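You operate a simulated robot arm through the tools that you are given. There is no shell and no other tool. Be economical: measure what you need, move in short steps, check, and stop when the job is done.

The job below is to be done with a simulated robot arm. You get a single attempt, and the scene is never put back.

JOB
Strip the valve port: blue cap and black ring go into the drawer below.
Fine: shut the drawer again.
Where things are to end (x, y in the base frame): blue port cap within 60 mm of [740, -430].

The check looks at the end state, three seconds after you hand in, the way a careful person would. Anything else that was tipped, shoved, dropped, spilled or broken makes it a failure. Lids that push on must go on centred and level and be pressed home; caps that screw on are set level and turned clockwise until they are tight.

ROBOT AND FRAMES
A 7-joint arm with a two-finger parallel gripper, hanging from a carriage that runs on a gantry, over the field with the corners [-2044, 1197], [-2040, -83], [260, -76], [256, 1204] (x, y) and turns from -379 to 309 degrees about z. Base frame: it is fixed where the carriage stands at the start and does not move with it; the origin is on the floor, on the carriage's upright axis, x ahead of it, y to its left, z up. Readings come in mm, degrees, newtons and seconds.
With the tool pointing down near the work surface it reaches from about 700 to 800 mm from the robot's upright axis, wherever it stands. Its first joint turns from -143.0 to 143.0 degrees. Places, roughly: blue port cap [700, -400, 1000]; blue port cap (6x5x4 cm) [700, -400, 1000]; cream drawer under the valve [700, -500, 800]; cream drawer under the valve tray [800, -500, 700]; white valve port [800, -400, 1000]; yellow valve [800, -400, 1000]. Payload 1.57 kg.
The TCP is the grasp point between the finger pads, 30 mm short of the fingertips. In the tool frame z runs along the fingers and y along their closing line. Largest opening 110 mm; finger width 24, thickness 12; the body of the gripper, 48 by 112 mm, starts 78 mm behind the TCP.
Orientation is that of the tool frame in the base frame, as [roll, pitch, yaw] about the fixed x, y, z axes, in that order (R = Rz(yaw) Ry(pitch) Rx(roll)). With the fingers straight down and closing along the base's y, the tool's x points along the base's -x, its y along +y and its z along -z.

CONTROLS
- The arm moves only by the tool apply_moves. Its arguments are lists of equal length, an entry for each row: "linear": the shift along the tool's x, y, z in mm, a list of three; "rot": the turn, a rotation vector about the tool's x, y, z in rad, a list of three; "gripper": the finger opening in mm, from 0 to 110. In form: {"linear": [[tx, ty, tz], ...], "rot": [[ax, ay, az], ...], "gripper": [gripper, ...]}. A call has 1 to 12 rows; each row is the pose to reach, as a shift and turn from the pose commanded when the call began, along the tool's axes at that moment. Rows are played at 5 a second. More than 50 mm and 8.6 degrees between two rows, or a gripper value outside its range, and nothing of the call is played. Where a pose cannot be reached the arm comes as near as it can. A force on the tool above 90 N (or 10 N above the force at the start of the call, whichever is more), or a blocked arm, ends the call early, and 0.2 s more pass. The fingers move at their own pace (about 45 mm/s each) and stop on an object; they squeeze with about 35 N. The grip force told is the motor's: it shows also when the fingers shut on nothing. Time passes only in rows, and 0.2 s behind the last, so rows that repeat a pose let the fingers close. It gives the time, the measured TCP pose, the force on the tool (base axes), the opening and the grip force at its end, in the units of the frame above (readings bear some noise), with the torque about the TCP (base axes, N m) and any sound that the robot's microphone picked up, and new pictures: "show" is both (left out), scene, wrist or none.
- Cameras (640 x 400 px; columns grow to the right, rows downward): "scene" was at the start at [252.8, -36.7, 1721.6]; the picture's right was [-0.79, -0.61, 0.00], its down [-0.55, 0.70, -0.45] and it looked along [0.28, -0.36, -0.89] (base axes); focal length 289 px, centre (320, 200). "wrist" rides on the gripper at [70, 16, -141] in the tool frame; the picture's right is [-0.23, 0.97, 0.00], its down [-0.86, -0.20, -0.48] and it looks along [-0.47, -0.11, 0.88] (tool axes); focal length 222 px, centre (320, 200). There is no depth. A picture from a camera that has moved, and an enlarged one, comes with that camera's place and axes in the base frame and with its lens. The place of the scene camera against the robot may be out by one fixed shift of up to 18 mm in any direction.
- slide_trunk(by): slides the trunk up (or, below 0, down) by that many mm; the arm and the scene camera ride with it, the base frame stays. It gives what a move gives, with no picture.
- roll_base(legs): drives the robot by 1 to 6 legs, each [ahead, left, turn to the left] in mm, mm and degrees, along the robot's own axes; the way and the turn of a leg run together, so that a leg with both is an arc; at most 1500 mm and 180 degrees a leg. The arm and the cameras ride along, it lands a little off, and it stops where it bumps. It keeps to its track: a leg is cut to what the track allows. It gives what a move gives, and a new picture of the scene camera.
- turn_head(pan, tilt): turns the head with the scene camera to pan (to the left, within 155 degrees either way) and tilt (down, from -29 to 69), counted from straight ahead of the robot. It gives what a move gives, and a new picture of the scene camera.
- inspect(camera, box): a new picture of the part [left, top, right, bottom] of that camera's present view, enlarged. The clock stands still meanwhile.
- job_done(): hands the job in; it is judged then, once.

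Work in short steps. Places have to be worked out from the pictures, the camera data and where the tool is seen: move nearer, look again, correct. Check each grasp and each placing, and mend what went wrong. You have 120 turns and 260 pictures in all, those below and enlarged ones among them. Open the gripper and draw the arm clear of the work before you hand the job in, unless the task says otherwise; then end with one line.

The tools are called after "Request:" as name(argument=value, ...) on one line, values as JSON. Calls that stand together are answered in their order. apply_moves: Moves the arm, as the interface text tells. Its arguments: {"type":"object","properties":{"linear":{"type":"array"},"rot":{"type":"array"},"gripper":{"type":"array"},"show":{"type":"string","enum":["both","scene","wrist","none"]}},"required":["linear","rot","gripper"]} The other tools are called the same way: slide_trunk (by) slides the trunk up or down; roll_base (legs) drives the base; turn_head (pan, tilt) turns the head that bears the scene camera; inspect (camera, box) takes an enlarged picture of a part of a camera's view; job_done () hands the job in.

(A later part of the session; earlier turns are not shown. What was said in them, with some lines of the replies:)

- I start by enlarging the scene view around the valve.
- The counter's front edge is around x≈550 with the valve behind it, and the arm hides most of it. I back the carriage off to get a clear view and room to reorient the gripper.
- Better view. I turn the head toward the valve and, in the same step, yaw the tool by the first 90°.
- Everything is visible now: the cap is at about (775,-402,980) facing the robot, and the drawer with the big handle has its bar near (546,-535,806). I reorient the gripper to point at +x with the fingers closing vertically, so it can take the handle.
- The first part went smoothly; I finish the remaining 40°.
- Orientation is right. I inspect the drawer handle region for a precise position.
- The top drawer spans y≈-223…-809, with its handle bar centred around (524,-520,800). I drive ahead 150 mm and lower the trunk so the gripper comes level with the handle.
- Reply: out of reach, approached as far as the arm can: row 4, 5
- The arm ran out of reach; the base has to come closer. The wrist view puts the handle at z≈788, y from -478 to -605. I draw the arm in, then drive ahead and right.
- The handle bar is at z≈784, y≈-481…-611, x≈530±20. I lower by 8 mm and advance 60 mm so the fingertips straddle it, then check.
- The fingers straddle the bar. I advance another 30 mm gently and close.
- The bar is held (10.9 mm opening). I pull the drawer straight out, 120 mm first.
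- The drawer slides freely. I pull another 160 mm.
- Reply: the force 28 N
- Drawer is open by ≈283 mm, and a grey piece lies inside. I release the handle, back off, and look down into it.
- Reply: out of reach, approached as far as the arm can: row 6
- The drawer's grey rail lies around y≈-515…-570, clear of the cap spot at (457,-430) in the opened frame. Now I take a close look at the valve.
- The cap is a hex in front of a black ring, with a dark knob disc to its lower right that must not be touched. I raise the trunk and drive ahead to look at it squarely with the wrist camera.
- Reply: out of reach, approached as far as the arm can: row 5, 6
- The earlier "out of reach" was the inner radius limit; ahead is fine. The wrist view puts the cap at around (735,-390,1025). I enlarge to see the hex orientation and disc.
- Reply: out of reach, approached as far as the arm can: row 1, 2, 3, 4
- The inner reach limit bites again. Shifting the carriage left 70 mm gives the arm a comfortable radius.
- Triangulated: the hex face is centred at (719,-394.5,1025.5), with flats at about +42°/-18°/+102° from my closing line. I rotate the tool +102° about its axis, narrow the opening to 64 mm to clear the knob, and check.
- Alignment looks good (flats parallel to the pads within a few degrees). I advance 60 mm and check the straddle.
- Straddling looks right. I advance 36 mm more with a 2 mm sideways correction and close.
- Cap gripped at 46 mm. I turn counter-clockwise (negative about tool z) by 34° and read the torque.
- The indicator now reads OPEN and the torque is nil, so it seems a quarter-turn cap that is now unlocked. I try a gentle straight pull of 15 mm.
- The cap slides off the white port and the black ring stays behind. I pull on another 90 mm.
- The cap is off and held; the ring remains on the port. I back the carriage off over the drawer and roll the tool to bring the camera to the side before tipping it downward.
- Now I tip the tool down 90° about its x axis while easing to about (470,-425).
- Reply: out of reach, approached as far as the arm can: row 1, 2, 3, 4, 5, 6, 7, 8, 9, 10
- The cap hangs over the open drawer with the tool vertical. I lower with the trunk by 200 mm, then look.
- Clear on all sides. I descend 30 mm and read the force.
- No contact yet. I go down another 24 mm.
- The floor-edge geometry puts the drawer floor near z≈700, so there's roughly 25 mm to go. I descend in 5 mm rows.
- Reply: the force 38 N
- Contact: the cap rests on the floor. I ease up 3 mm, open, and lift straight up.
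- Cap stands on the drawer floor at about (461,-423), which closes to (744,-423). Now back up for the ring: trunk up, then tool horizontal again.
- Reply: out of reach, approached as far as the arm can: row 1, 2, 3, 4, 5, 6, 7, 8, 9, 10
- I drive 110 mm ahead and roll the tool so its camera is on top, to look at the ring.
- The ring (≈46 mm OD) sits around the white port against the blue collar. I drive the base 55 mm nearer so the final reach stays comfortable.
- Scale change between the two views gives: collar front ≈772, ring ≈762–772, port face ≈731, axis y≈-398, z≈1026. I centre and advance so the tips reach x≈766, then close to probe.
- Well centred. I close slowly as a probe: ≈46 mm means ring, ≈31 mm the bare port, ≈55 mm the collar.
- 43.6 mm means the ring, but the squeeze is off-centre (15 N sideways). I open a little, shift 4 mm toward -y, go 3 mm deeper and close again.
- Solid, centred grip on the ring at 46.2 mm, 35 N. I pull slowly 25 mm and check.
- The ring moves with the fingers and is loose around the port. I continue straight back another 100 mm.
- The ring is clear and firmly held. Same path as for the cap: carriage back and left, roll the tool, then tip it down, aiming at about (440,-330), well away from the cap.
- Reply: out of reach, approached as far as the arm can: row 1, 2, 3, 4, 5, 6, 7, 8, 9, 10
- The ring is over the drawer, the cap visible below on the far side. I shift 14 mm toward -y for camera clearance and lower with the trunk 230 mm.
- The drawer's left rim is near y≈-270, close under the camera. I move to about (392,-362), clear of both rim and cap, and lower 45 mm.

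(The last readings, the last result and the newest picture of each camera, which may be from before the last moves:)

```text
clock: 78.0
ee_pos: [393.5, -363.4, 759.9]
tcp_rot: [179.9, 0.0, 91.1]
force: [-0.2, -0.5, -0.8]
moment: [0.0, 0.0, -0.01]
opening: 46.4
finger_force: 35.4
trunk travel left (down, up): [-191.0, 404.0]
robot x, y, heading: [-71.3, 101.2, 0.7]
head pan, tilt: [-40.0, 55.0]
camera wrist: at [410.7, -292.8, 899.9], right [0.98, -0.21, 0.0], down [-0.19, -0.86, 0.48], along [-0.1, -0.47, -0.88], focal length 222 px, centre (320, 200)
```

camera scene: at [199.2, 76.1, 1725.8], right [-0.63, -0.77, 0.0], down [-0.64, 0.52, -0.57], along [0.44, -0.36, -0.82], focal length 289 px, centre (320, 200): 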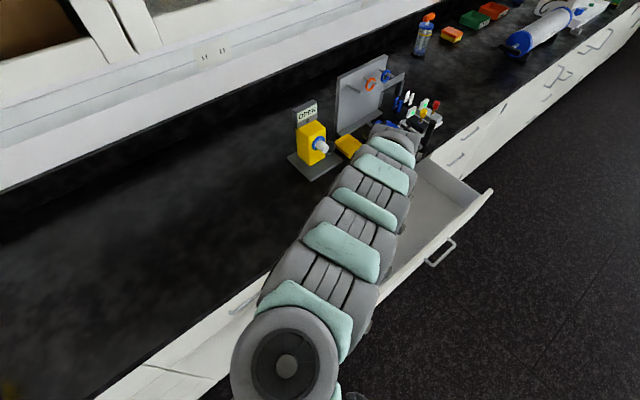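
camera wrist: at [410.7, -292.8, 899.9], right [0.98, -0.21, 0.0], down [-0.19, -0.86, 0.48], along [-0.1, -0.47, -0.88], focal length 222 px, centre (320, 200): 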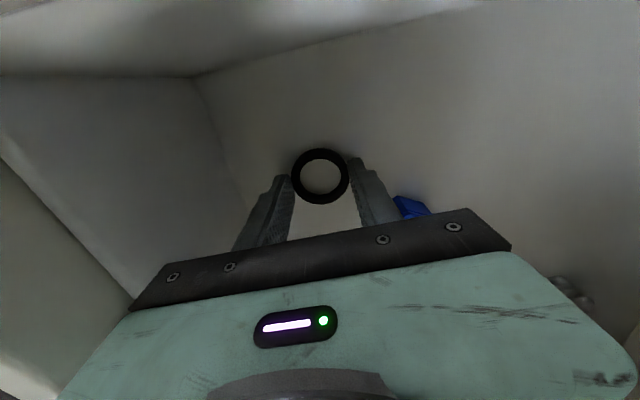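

Good spacing from the cap. I lower in small rows until contact.

Request:
apply_moves(linear=[[0, 0, 5], [0, 0, 10], [0, 0, 15], [0, 0, 19]], rot=[[0, 0, 0], [0, 0, 0], [0, 0, 0], [0, 0, 0]], gripper=[30, 30, 30, 30], show="wrist")

```text
clock: 78.8
ee_pos: [399.6, -364.7, 750.5]
tcp_rot: [179.6, 0.2, 91.0]
force: [-1.9, 10.1, 54.5]
moment: [0.49, 1.33, -0.45]
opening: 47.2
finger_force: 35.1
trunk travel left (down, up): [-191.0, 404.0]
robot x, y, heading: [-70.8, 106.8, 0.8]
head pan, tilt: [-40.0, 55.0]
stopped in row 4: the force on the tool passed its limit at 101 N (the readings are from after the stop); the commanded pose is now the measured one
camera wrist: at [415.5, -294.1, 891.1], right [0.98, -0.21, 0.01], down [-0.19, -0.86, 0.48], along [-0.09, -0.47, -0.88], focal length 222 px, centre (320, 200)
```

wrist: 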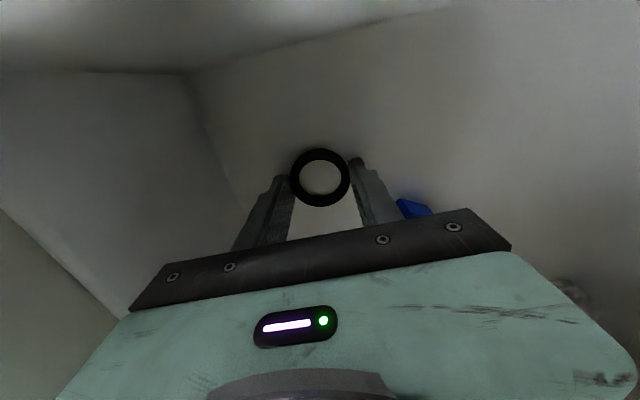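

The fingertips reached the floor (tips at z≈720). I raise 4 mm, open to 62 mm, and lift straight up.

Request:
apply_moves(linear=[[0, 0, -4], [0, 0, -4], [0, 0, -4], [0, 0, -4], [0, 0, -20], [0, 0, -50], [0, 0, -90]], rot=[[0, 0, 0], [0, 0, 0], [0, 0, 0], [0, 0, 0], [0, 0, 0], [0, 0, 0], [0, 0, 0]], gripper=[30, 55, 62, 62, 62, 62, 62], show="wrist")

```text
clock: 80.4
ee_pos: [397.9, -364.7, 834.0]
tcp_rot: [180.0, -0.2, 91.0]
force: [-0.5, 0.7, -0.1]
moment: [-0.03, -0.02, 0.0]
opening: 61.9
finger_force: 0.0
out of reach, approached as far as the arm can: row 7
trunk travel left (down, up): [-191.0, 404.0]
robot x, y, heading: [-70.5, 106.2, 1.1]
head pan, tilt: [-40.0, 55.0]
camera wrist: at [414.0, -295.4, 975.8], right [0.98, -0.21, 0.0], down [-0.18, -0.86, 0.48], along [-0.1, -0.47, -0.88], focal length 222 px, centre (320, 200)
```

wrist: 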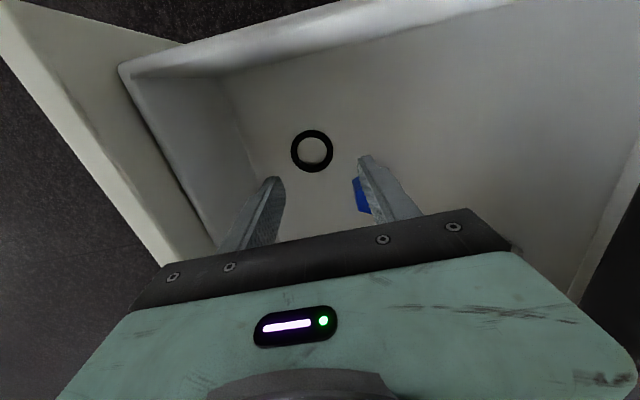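

The ring lies flat in the drawer, the cap beside it. Now I raise, bring the tool horizontal again, and head for the handle.

Request:
slide_trunk(by=200)

Request:
apply_moves(linear=[[0, 0, 0], [0, 0, 0], [0, 0, 0], [0, 0, 0], [0, 5, 0], [0, 10, 0], [0, 15, 0], [0, 20, 0], [0, 25, 0], [0, 30, 0], [0, 30, 0]], rot=[[-0.1428, 0, 0], [-0.2856, 0, 0], [-0.4284, 0, 0], [-0.5712, 0, 0], [-0.714, 0, 0], [-0.8568, 0, 0], [-0.9996, 0, 0], [-1.1424, 0, 0], [-1.2852, 0, 0], [-1.428, 0, 0], [-1.5708, 0, 0]], gripper=[70, 70, 70, 70, 70, 70, 70, 70, 70, 70, 70], show="none")

Request:
apply_moves(linear=[[0, 0, -40], [0, 0, -80], [0, 0, -120], [0, 0, -160], [0, 0, -200], [0, 0, -235], [0, 0, -260]], rot=[[0, 0, 0], [0, 0, 0], [0, 0, 0], [0, 0, 0], [0, 0, 0], [0, 0, 0], [0, 0, 0]], gripper=[70, 70, 70, 70, 70, 70, 70], show="scene")

```text
clock: 82.6
ee_pos: [395.7, -366.7, 1035.5]
tcp_rot: [179.9, -0.1, 91.0]
force: [0.4, -0.4, 0.8]
moment: [-0.01, -0.03, 0.0]
opening: 62.2
finger_force: 0.2
trunk travel left (down, up): [-391.0, 204.0]
robot x, y, heading: [-72.4, 106.6, 0.9]
head pan, tilt: [-40.0, 55.0]
```

```text
clock: 85.0
ee_pos: [426.6, -366.9, 1033.0]
tcp_rot: [89.8, 0.0, 91.0]
force: [-0.1, 0.9, -0.3]
moment: [-0.02, -0.01, 0.0]
opening: 70.3
finger_force: 0.0
out of reach, approached as far as the arm can: row 1, 2, 3, 4, 5, 6, 7, 8
trunk travel left (down, up): [-391.0, 204.0]
robot x, y, heading: [-71.2, 106.4, 0.7]
head pan, tilt: [-40.0, 55.0]
```

```text
clock: 86.6
ee_pos: [167.0, -373.6, 1034.6]
tcp_rot: [89.9, -0.1, 91.0]
force: [-0.7, 0.1, 0.3]
moment: [-0.02, -0.02, -0.01]
opening: 70.1
finger_force: 0.0
trunk travel left (down, up): [-391.0, 204.0]
robot x, y, heading: [-73.8, 108.9, 0.7]
head pan, tilt: [-40.0, 55.0]
camera scene: at [200.0, 77.3, 1706.1], right [-0.63, -0.78, 0.0], down [-0.64, 0.52, -0.57], along [0.44, -0.36, -0.82], focal length 289 px, centre (320, 200)
```

scene: 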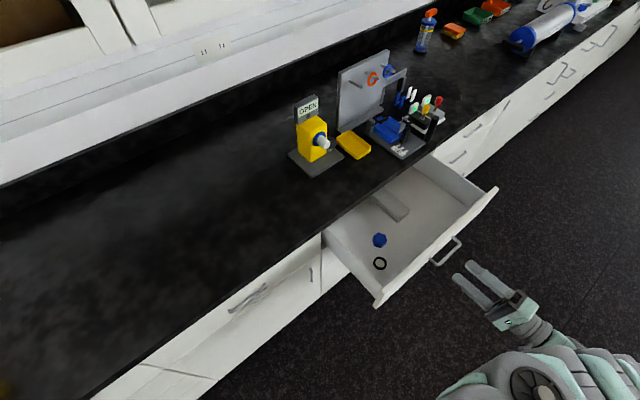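

Both parts are visible in the drawer. I position the carriage for the handle, retracting slightly so the fingers come down in front of the bar.

Request:
roll_base(legs=[[45, -168, -0.8]])

Request:
apply_moves(linear=[[0, 0, -15], [0, 0, -32]], rot=[[0, 0, 0], [0, 0, 0]], gripper=[70, 70], show="none")

Request:
slide_trunk(by=-246)

Request:
inspect(camera="wrist", box=[0, 0, 640, 400])

```text
clock: 88.1
ee_pos: [206.4, -543.3, 1035.7]
tcp_rot: [90.0, -0.1, 90.3]
force: [-0.4, 0.1, 0.0]
moment: [0.01, 0.0, 0.02]
opening: 70.2
finger_force: 0.0
trunk travel left (down, up): [-391.0, 204.0]
robot x, y, heading: [-23.7, -61.5, -0.1]
head pan, tilt: [-40.0, 55.0]
camera scene: at [245.9, -95.2, 1706.1], right [-0.64, -0.77, 0.0], down [-0.63, 0.53, -0.57], along [0.44, -0.37, -0.82], focal length 289 px, centre (320, 200)
```

scene: 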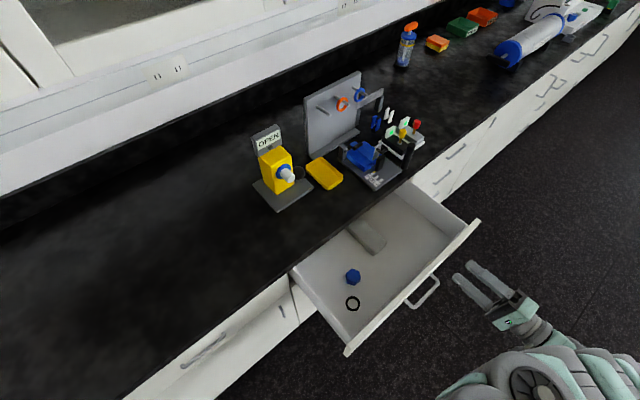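

```text
clock: 88.7
ee_pos: [175.3, -544.8, 1035.3]
tcp_rot: [89.9, -0.1, 90.3]
force: [0.2, 0.1, 1.1]
moment: [-0.02, -0.03, -0.01]
opening: 70.0
finger_force: 0.0
trunk travel left (down, up): [-391.0, 204.0]
robot x, y, heading: [-25.5, -60.5, -0.0]
head pan, tilt: [-40.0, 55.0]
```

```text
clock: 91.2
ee_pos: [174.8, -545.3, 788.4]
tcp_rot: [89.9, -0.1, 90.2]
force: [0.5, 0.2, -0.3]
moment: [0.02, -0.03, -0.06]
opening: 70.0
finger_force: 0.1
trunk travel left (down, up): [-145.0, 450.0]
robot x, y, heading: [-25.7, -59.4, 0.0]
head pan, tilt: [-40.0, 55.0]
```

```text
1.00 times, centred on (320, 200) of wrist (not enlarged: the box is as wide or as high as the picture)
camera zoom: at [35.4, -476.3, 804.6], right [0.0, -0.23, 0.97], down [-0.47, -0.86, -0.2], along [0.88, -0.46, -0.11], focal length 222 px, centre (320, 200)
```

zoom: 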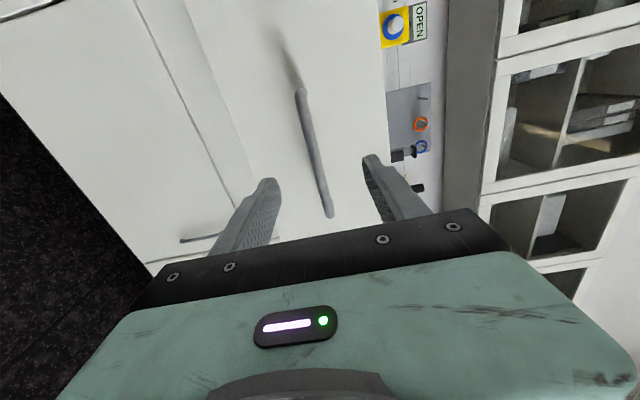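

The bar is nicely between the fingers. I advance 78 mm, drop 3 mm and close on it.

Request:
apply_moves(linear=[[0, -3, 20], [0, -3, 40], [0, -3, 60], [0, -3, 78], [0, -3, 78], [0, -3, 78], [0, -3, 78], [0, -3, 78], [0, -3, 78], [0, -3, 78]], rot=[[0, 0, 0], [0, 0, 0], [0, 0, 0], [0, 0, 0], [0, 0, 0], [0, 0, 0], [0, 0, 0], [0, 0, 0], [0, 0, 0], [0, 0, 0]], gripper=[70, 70, 70, 70, 50, 30, 15, 5, 5, 5])

```text
clock: 93.4
ee_pos: [254.2, -544.6, 787.4]
tcp_rot: [89.9, -0.2, 90.3]
force: [0.7, -2.4, -9.8]
moment: [-0.08, -0.08, -0.08]
opening: 13.4
finger_force: 4.5
trunk travel left (down, up): [-145.0, 450.0]
robot x, y, heading: [-22.1, -60.1, 0.2]
head pan, tilt: [-40.0, 55.0]
camera scene: at [245.7, -95.2, 1460.0], right [-0.64, -0.77, 0.0], down [-0.63, 0.53, -0.57], along [0.44, -0.37, -0.82], focal length 289 px, centre (320, 200)
camera wrist: at [113.9, -475.6, 802.3], right [0.0, -0.23, 0.97], down [-0.47, -0.86, -0.2], along [0.88, -0.46, -0.11], focal length 222 px, centre (320, 200)
```

scene: 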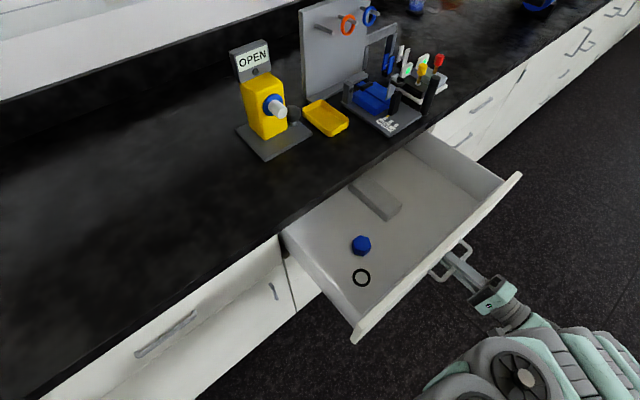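
wrist: 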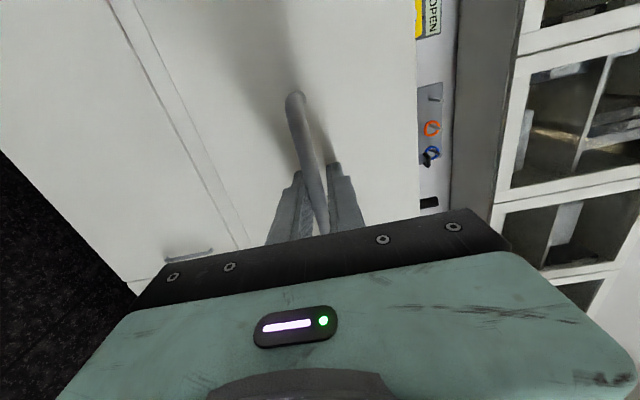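

Handle held. I push the drawer in smoothly, 190 mm first with a gentle start and end.

Request:
apply_moves(linear=[[0, 0, 0], [0, 0, 5], [0, 0, 14], [0, 0, 28], [0, 0, 46], [0, 0, 66], [0, 0, 88], [0, 0, 110], [0, 0, 132], [0, 0, 154], [0, 0, 174], [0, 0, 190]], rot=[[0, 0, 0], [0, 0, 0], [0, 0, 0], [0, 0, 0], [0, 0, 0], [0, 0, 0], [0, 0, 0], [0, 0, 0], [0, 0, 0], [0, 0, 0], [0, 0, 0], [0, 0, 0]], gripper=[5, 5, 5, 5, 5, 5, 5, 5, 5, 5, 5, 5], show="scene")

```text
clock: 96.0
ee_pos: [444.3, -542.8, 785.9]
tcp_rot: [90.1, -0.2, 90.2]
force: [2.8, -2.5, -10.1]
moment: [-0.2, -0.01, -0.05]
opening: 10.7
finger_force: 28.8
trunk travel left (down, up): [-145.0, 450.0]
robot x, y, heading: [-25.0, -59.9, -0.0]
head pan, tilt: [-40.0, 55.0]
camera scene: at [246.3, -95.2, 1459.9], right [-0.64, -0.77, 0.0], down [-0.63, 0.53, -0.57], along [0.44, -0.37, -0.82], focal length 289 px, centre (320, 200)
```

scene: 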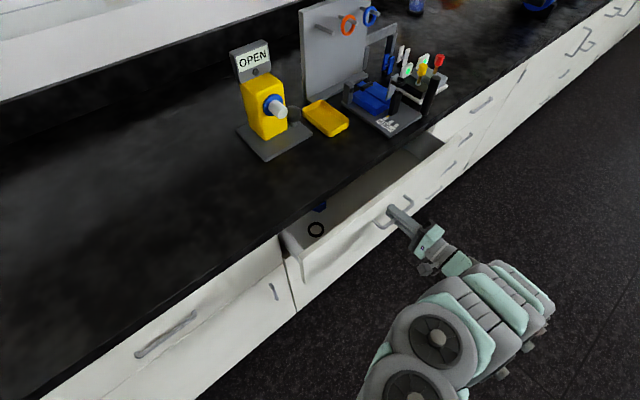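

Contents stayed put. I push the last ≈90 mm until it seats.

Request:
apply_moves(linear=[[0, 0, 8], [0, 0, 22], [0, 0, 38], [0, 0, 54], [0, 0, 68], [0, 0, 78], [0, 0, 84], [0, 0, 88], [0, 0, 92]], rot=[[0, 0, 0], [0, 0, 0], [0, 0, 0], [0, 0, 0], [0, 0, 0], [0, 0, 0], [0, 0, 0], [0, 0, 0], [0, 0, 0]], gripper=[5, 5, 5, 5, 5, 5, 5, 5, 5], show="scene")

```text
clock: 98.0
ee_pos: [537.3, -542.9, 784.7]
tcp_rot: [90.0, -0.1, 90.3]
force: [3.1, -2.6, -8.2]
moment: [-0.17, -0.09, -0.85]
opening: 10.6
finger_force: 28.6
trunk travel left (down, up): [-145.0, 450.0]
robot x, y, heading: [-22.7, -61.3, -0.1]
head pan, tilt: [-40.0, 55.0]
camera scene: at [246.0, -95.1, 1460.1], right [-0.64, -0.77, 0.0], down [-0.63, 0.53, -0.57], along [0.44, -0.37, -0.82], focal length 289 px, centre (320, 200)
```

scene: 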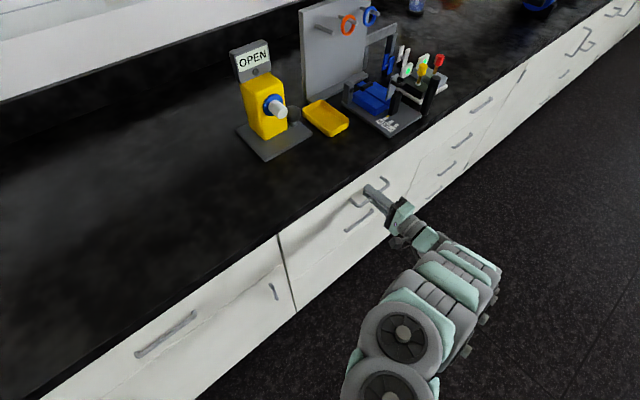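

Looks flush but no stop force yet. I push up to 10 mm more to feel the stop.

Request:
apply_moves(linear=[[0, 0, 3], [0, 0, 6], [0, 0, 9]], rot=[[0, 0, 0], [0, 0, 0], [0, 0, 0]], gripper=[5, 5, 5], show="none")

Request:
inspect(camera="scene", box=[270, 120, 450, 290])

```text
clock: 98.8
ee_pos: [539.5, -544.0, 784.9]
tcp_rot: [90.1, -0.1, 90.2]
force: [-12.4, -0.4, -0.9]
moment: [-0.08, -0.04, 0.6]
opening: 10.3
finger_force: 28.2
trunk travel left (down, up): [-145.0, 450.0]
robot x, y, heading: [-25.1, -60.4, 0.2]
head pan, tilt: [-40.0, 55.0]
```

```text
2.35 times, centred on (360, 205) of scene
camera zoom: at [244.1, -95.3, 1459.7], right [-0.64, -0.77, 0.0], down [-0.63, 0.53, -0.57], along [0.44, -0.37, -0.82], focal length 679 px, centre (226, 188)
```

zoom: 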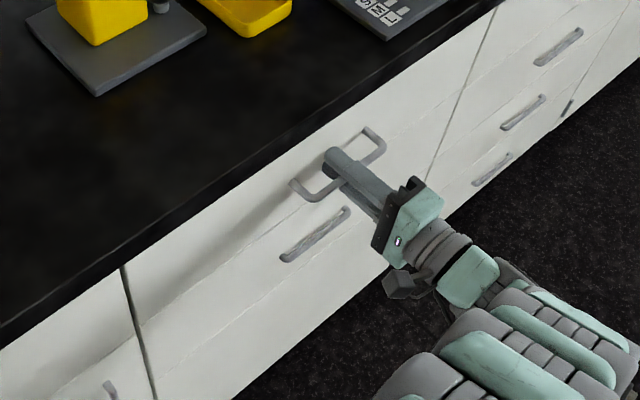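

It's against the stop and flush. I release the handle and draw the arm back.

Request:
apply_moves(linear=[[0, 0, 0], [0, 0, 0], [0, 0, 0], [0, 0, -25], [0, 0, -60], [0, 0, -100], [0, 0, -140]], rot=[[0, 0, 0], [0, 0, 0], [0, 0, 0], [0, 0, 0], [0, 0, 0], [0, 0, 0], [0, 0, 0]], gripper=[30, 55, 60, 60, 60, 60, 60], show="none")

Request:
inspect(camera="scene", box=[190, 20, 510, 290])

Request:
inspect(camera="wrist", box=[0, 0, 640, 400])

```text
clock: 100.4
ee_pos: [403.0, -544.5, 784.8]
tcp_rot: [90.0, -0.1, 90.3]
force: [0.3, -0.1, 0.2]
moment: [-0.01, 0.0, 0.03]
opening: 60.0
finger_force: 0.0
trunk travel left (down, up): [-145.0, 450.0]
robot x, y, heading: [-22.5, -64.4, 0.1]
head pan, tilt: [-40.0, 55.0]
```

```text
1.48 times, centred on (350, 155) of scene
camera zoom: at [245.5, -95.2, 1460.0], right [-0.64, -0.77, 0.0], down [-0.63, 0.53, -0.57], along [0.44, -0.37, -0.82], focal length 428 px, centre (276, 267)
```

zoom: 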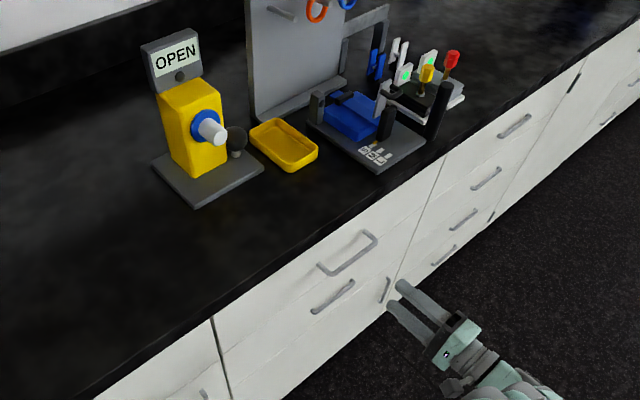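

```text
1.00 times, centred on (320, 200) of wrist (not enlarged: the box is as wide or as high as the picture)
camera zoom: at [262.8, -475.8, 800.7], right [0.0, -0.23, 0.97], down [-0.47, -0.86, -0.2], along [0.88, -0.46, -0.11], focal length 222 px, centre (320, 200)
```

zoom: 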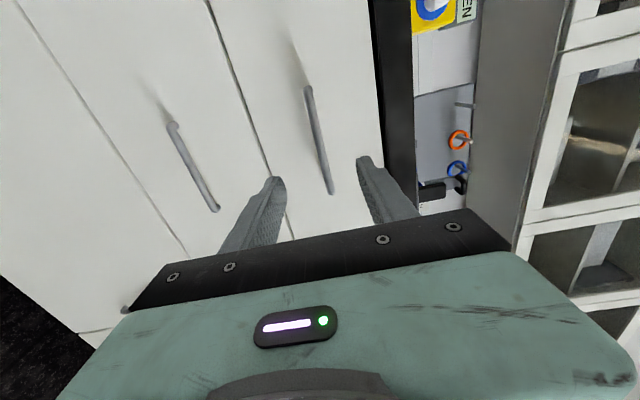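

The drawer is flush, the port is stripped, nothing else has moved, and the gripper is open and clear. I hand in.

Request:
job_done()

```text
The job is handed in.
```

The blue cap and the black ring are both in the drawer and the drawer is shut. The cap is at about (744, -423), worked out from where I set it down, since I couldn't see it once the drawer was shut. The valve's sign changed from SHUT to OPEN when I turned the cap to release it, and I left it that way.
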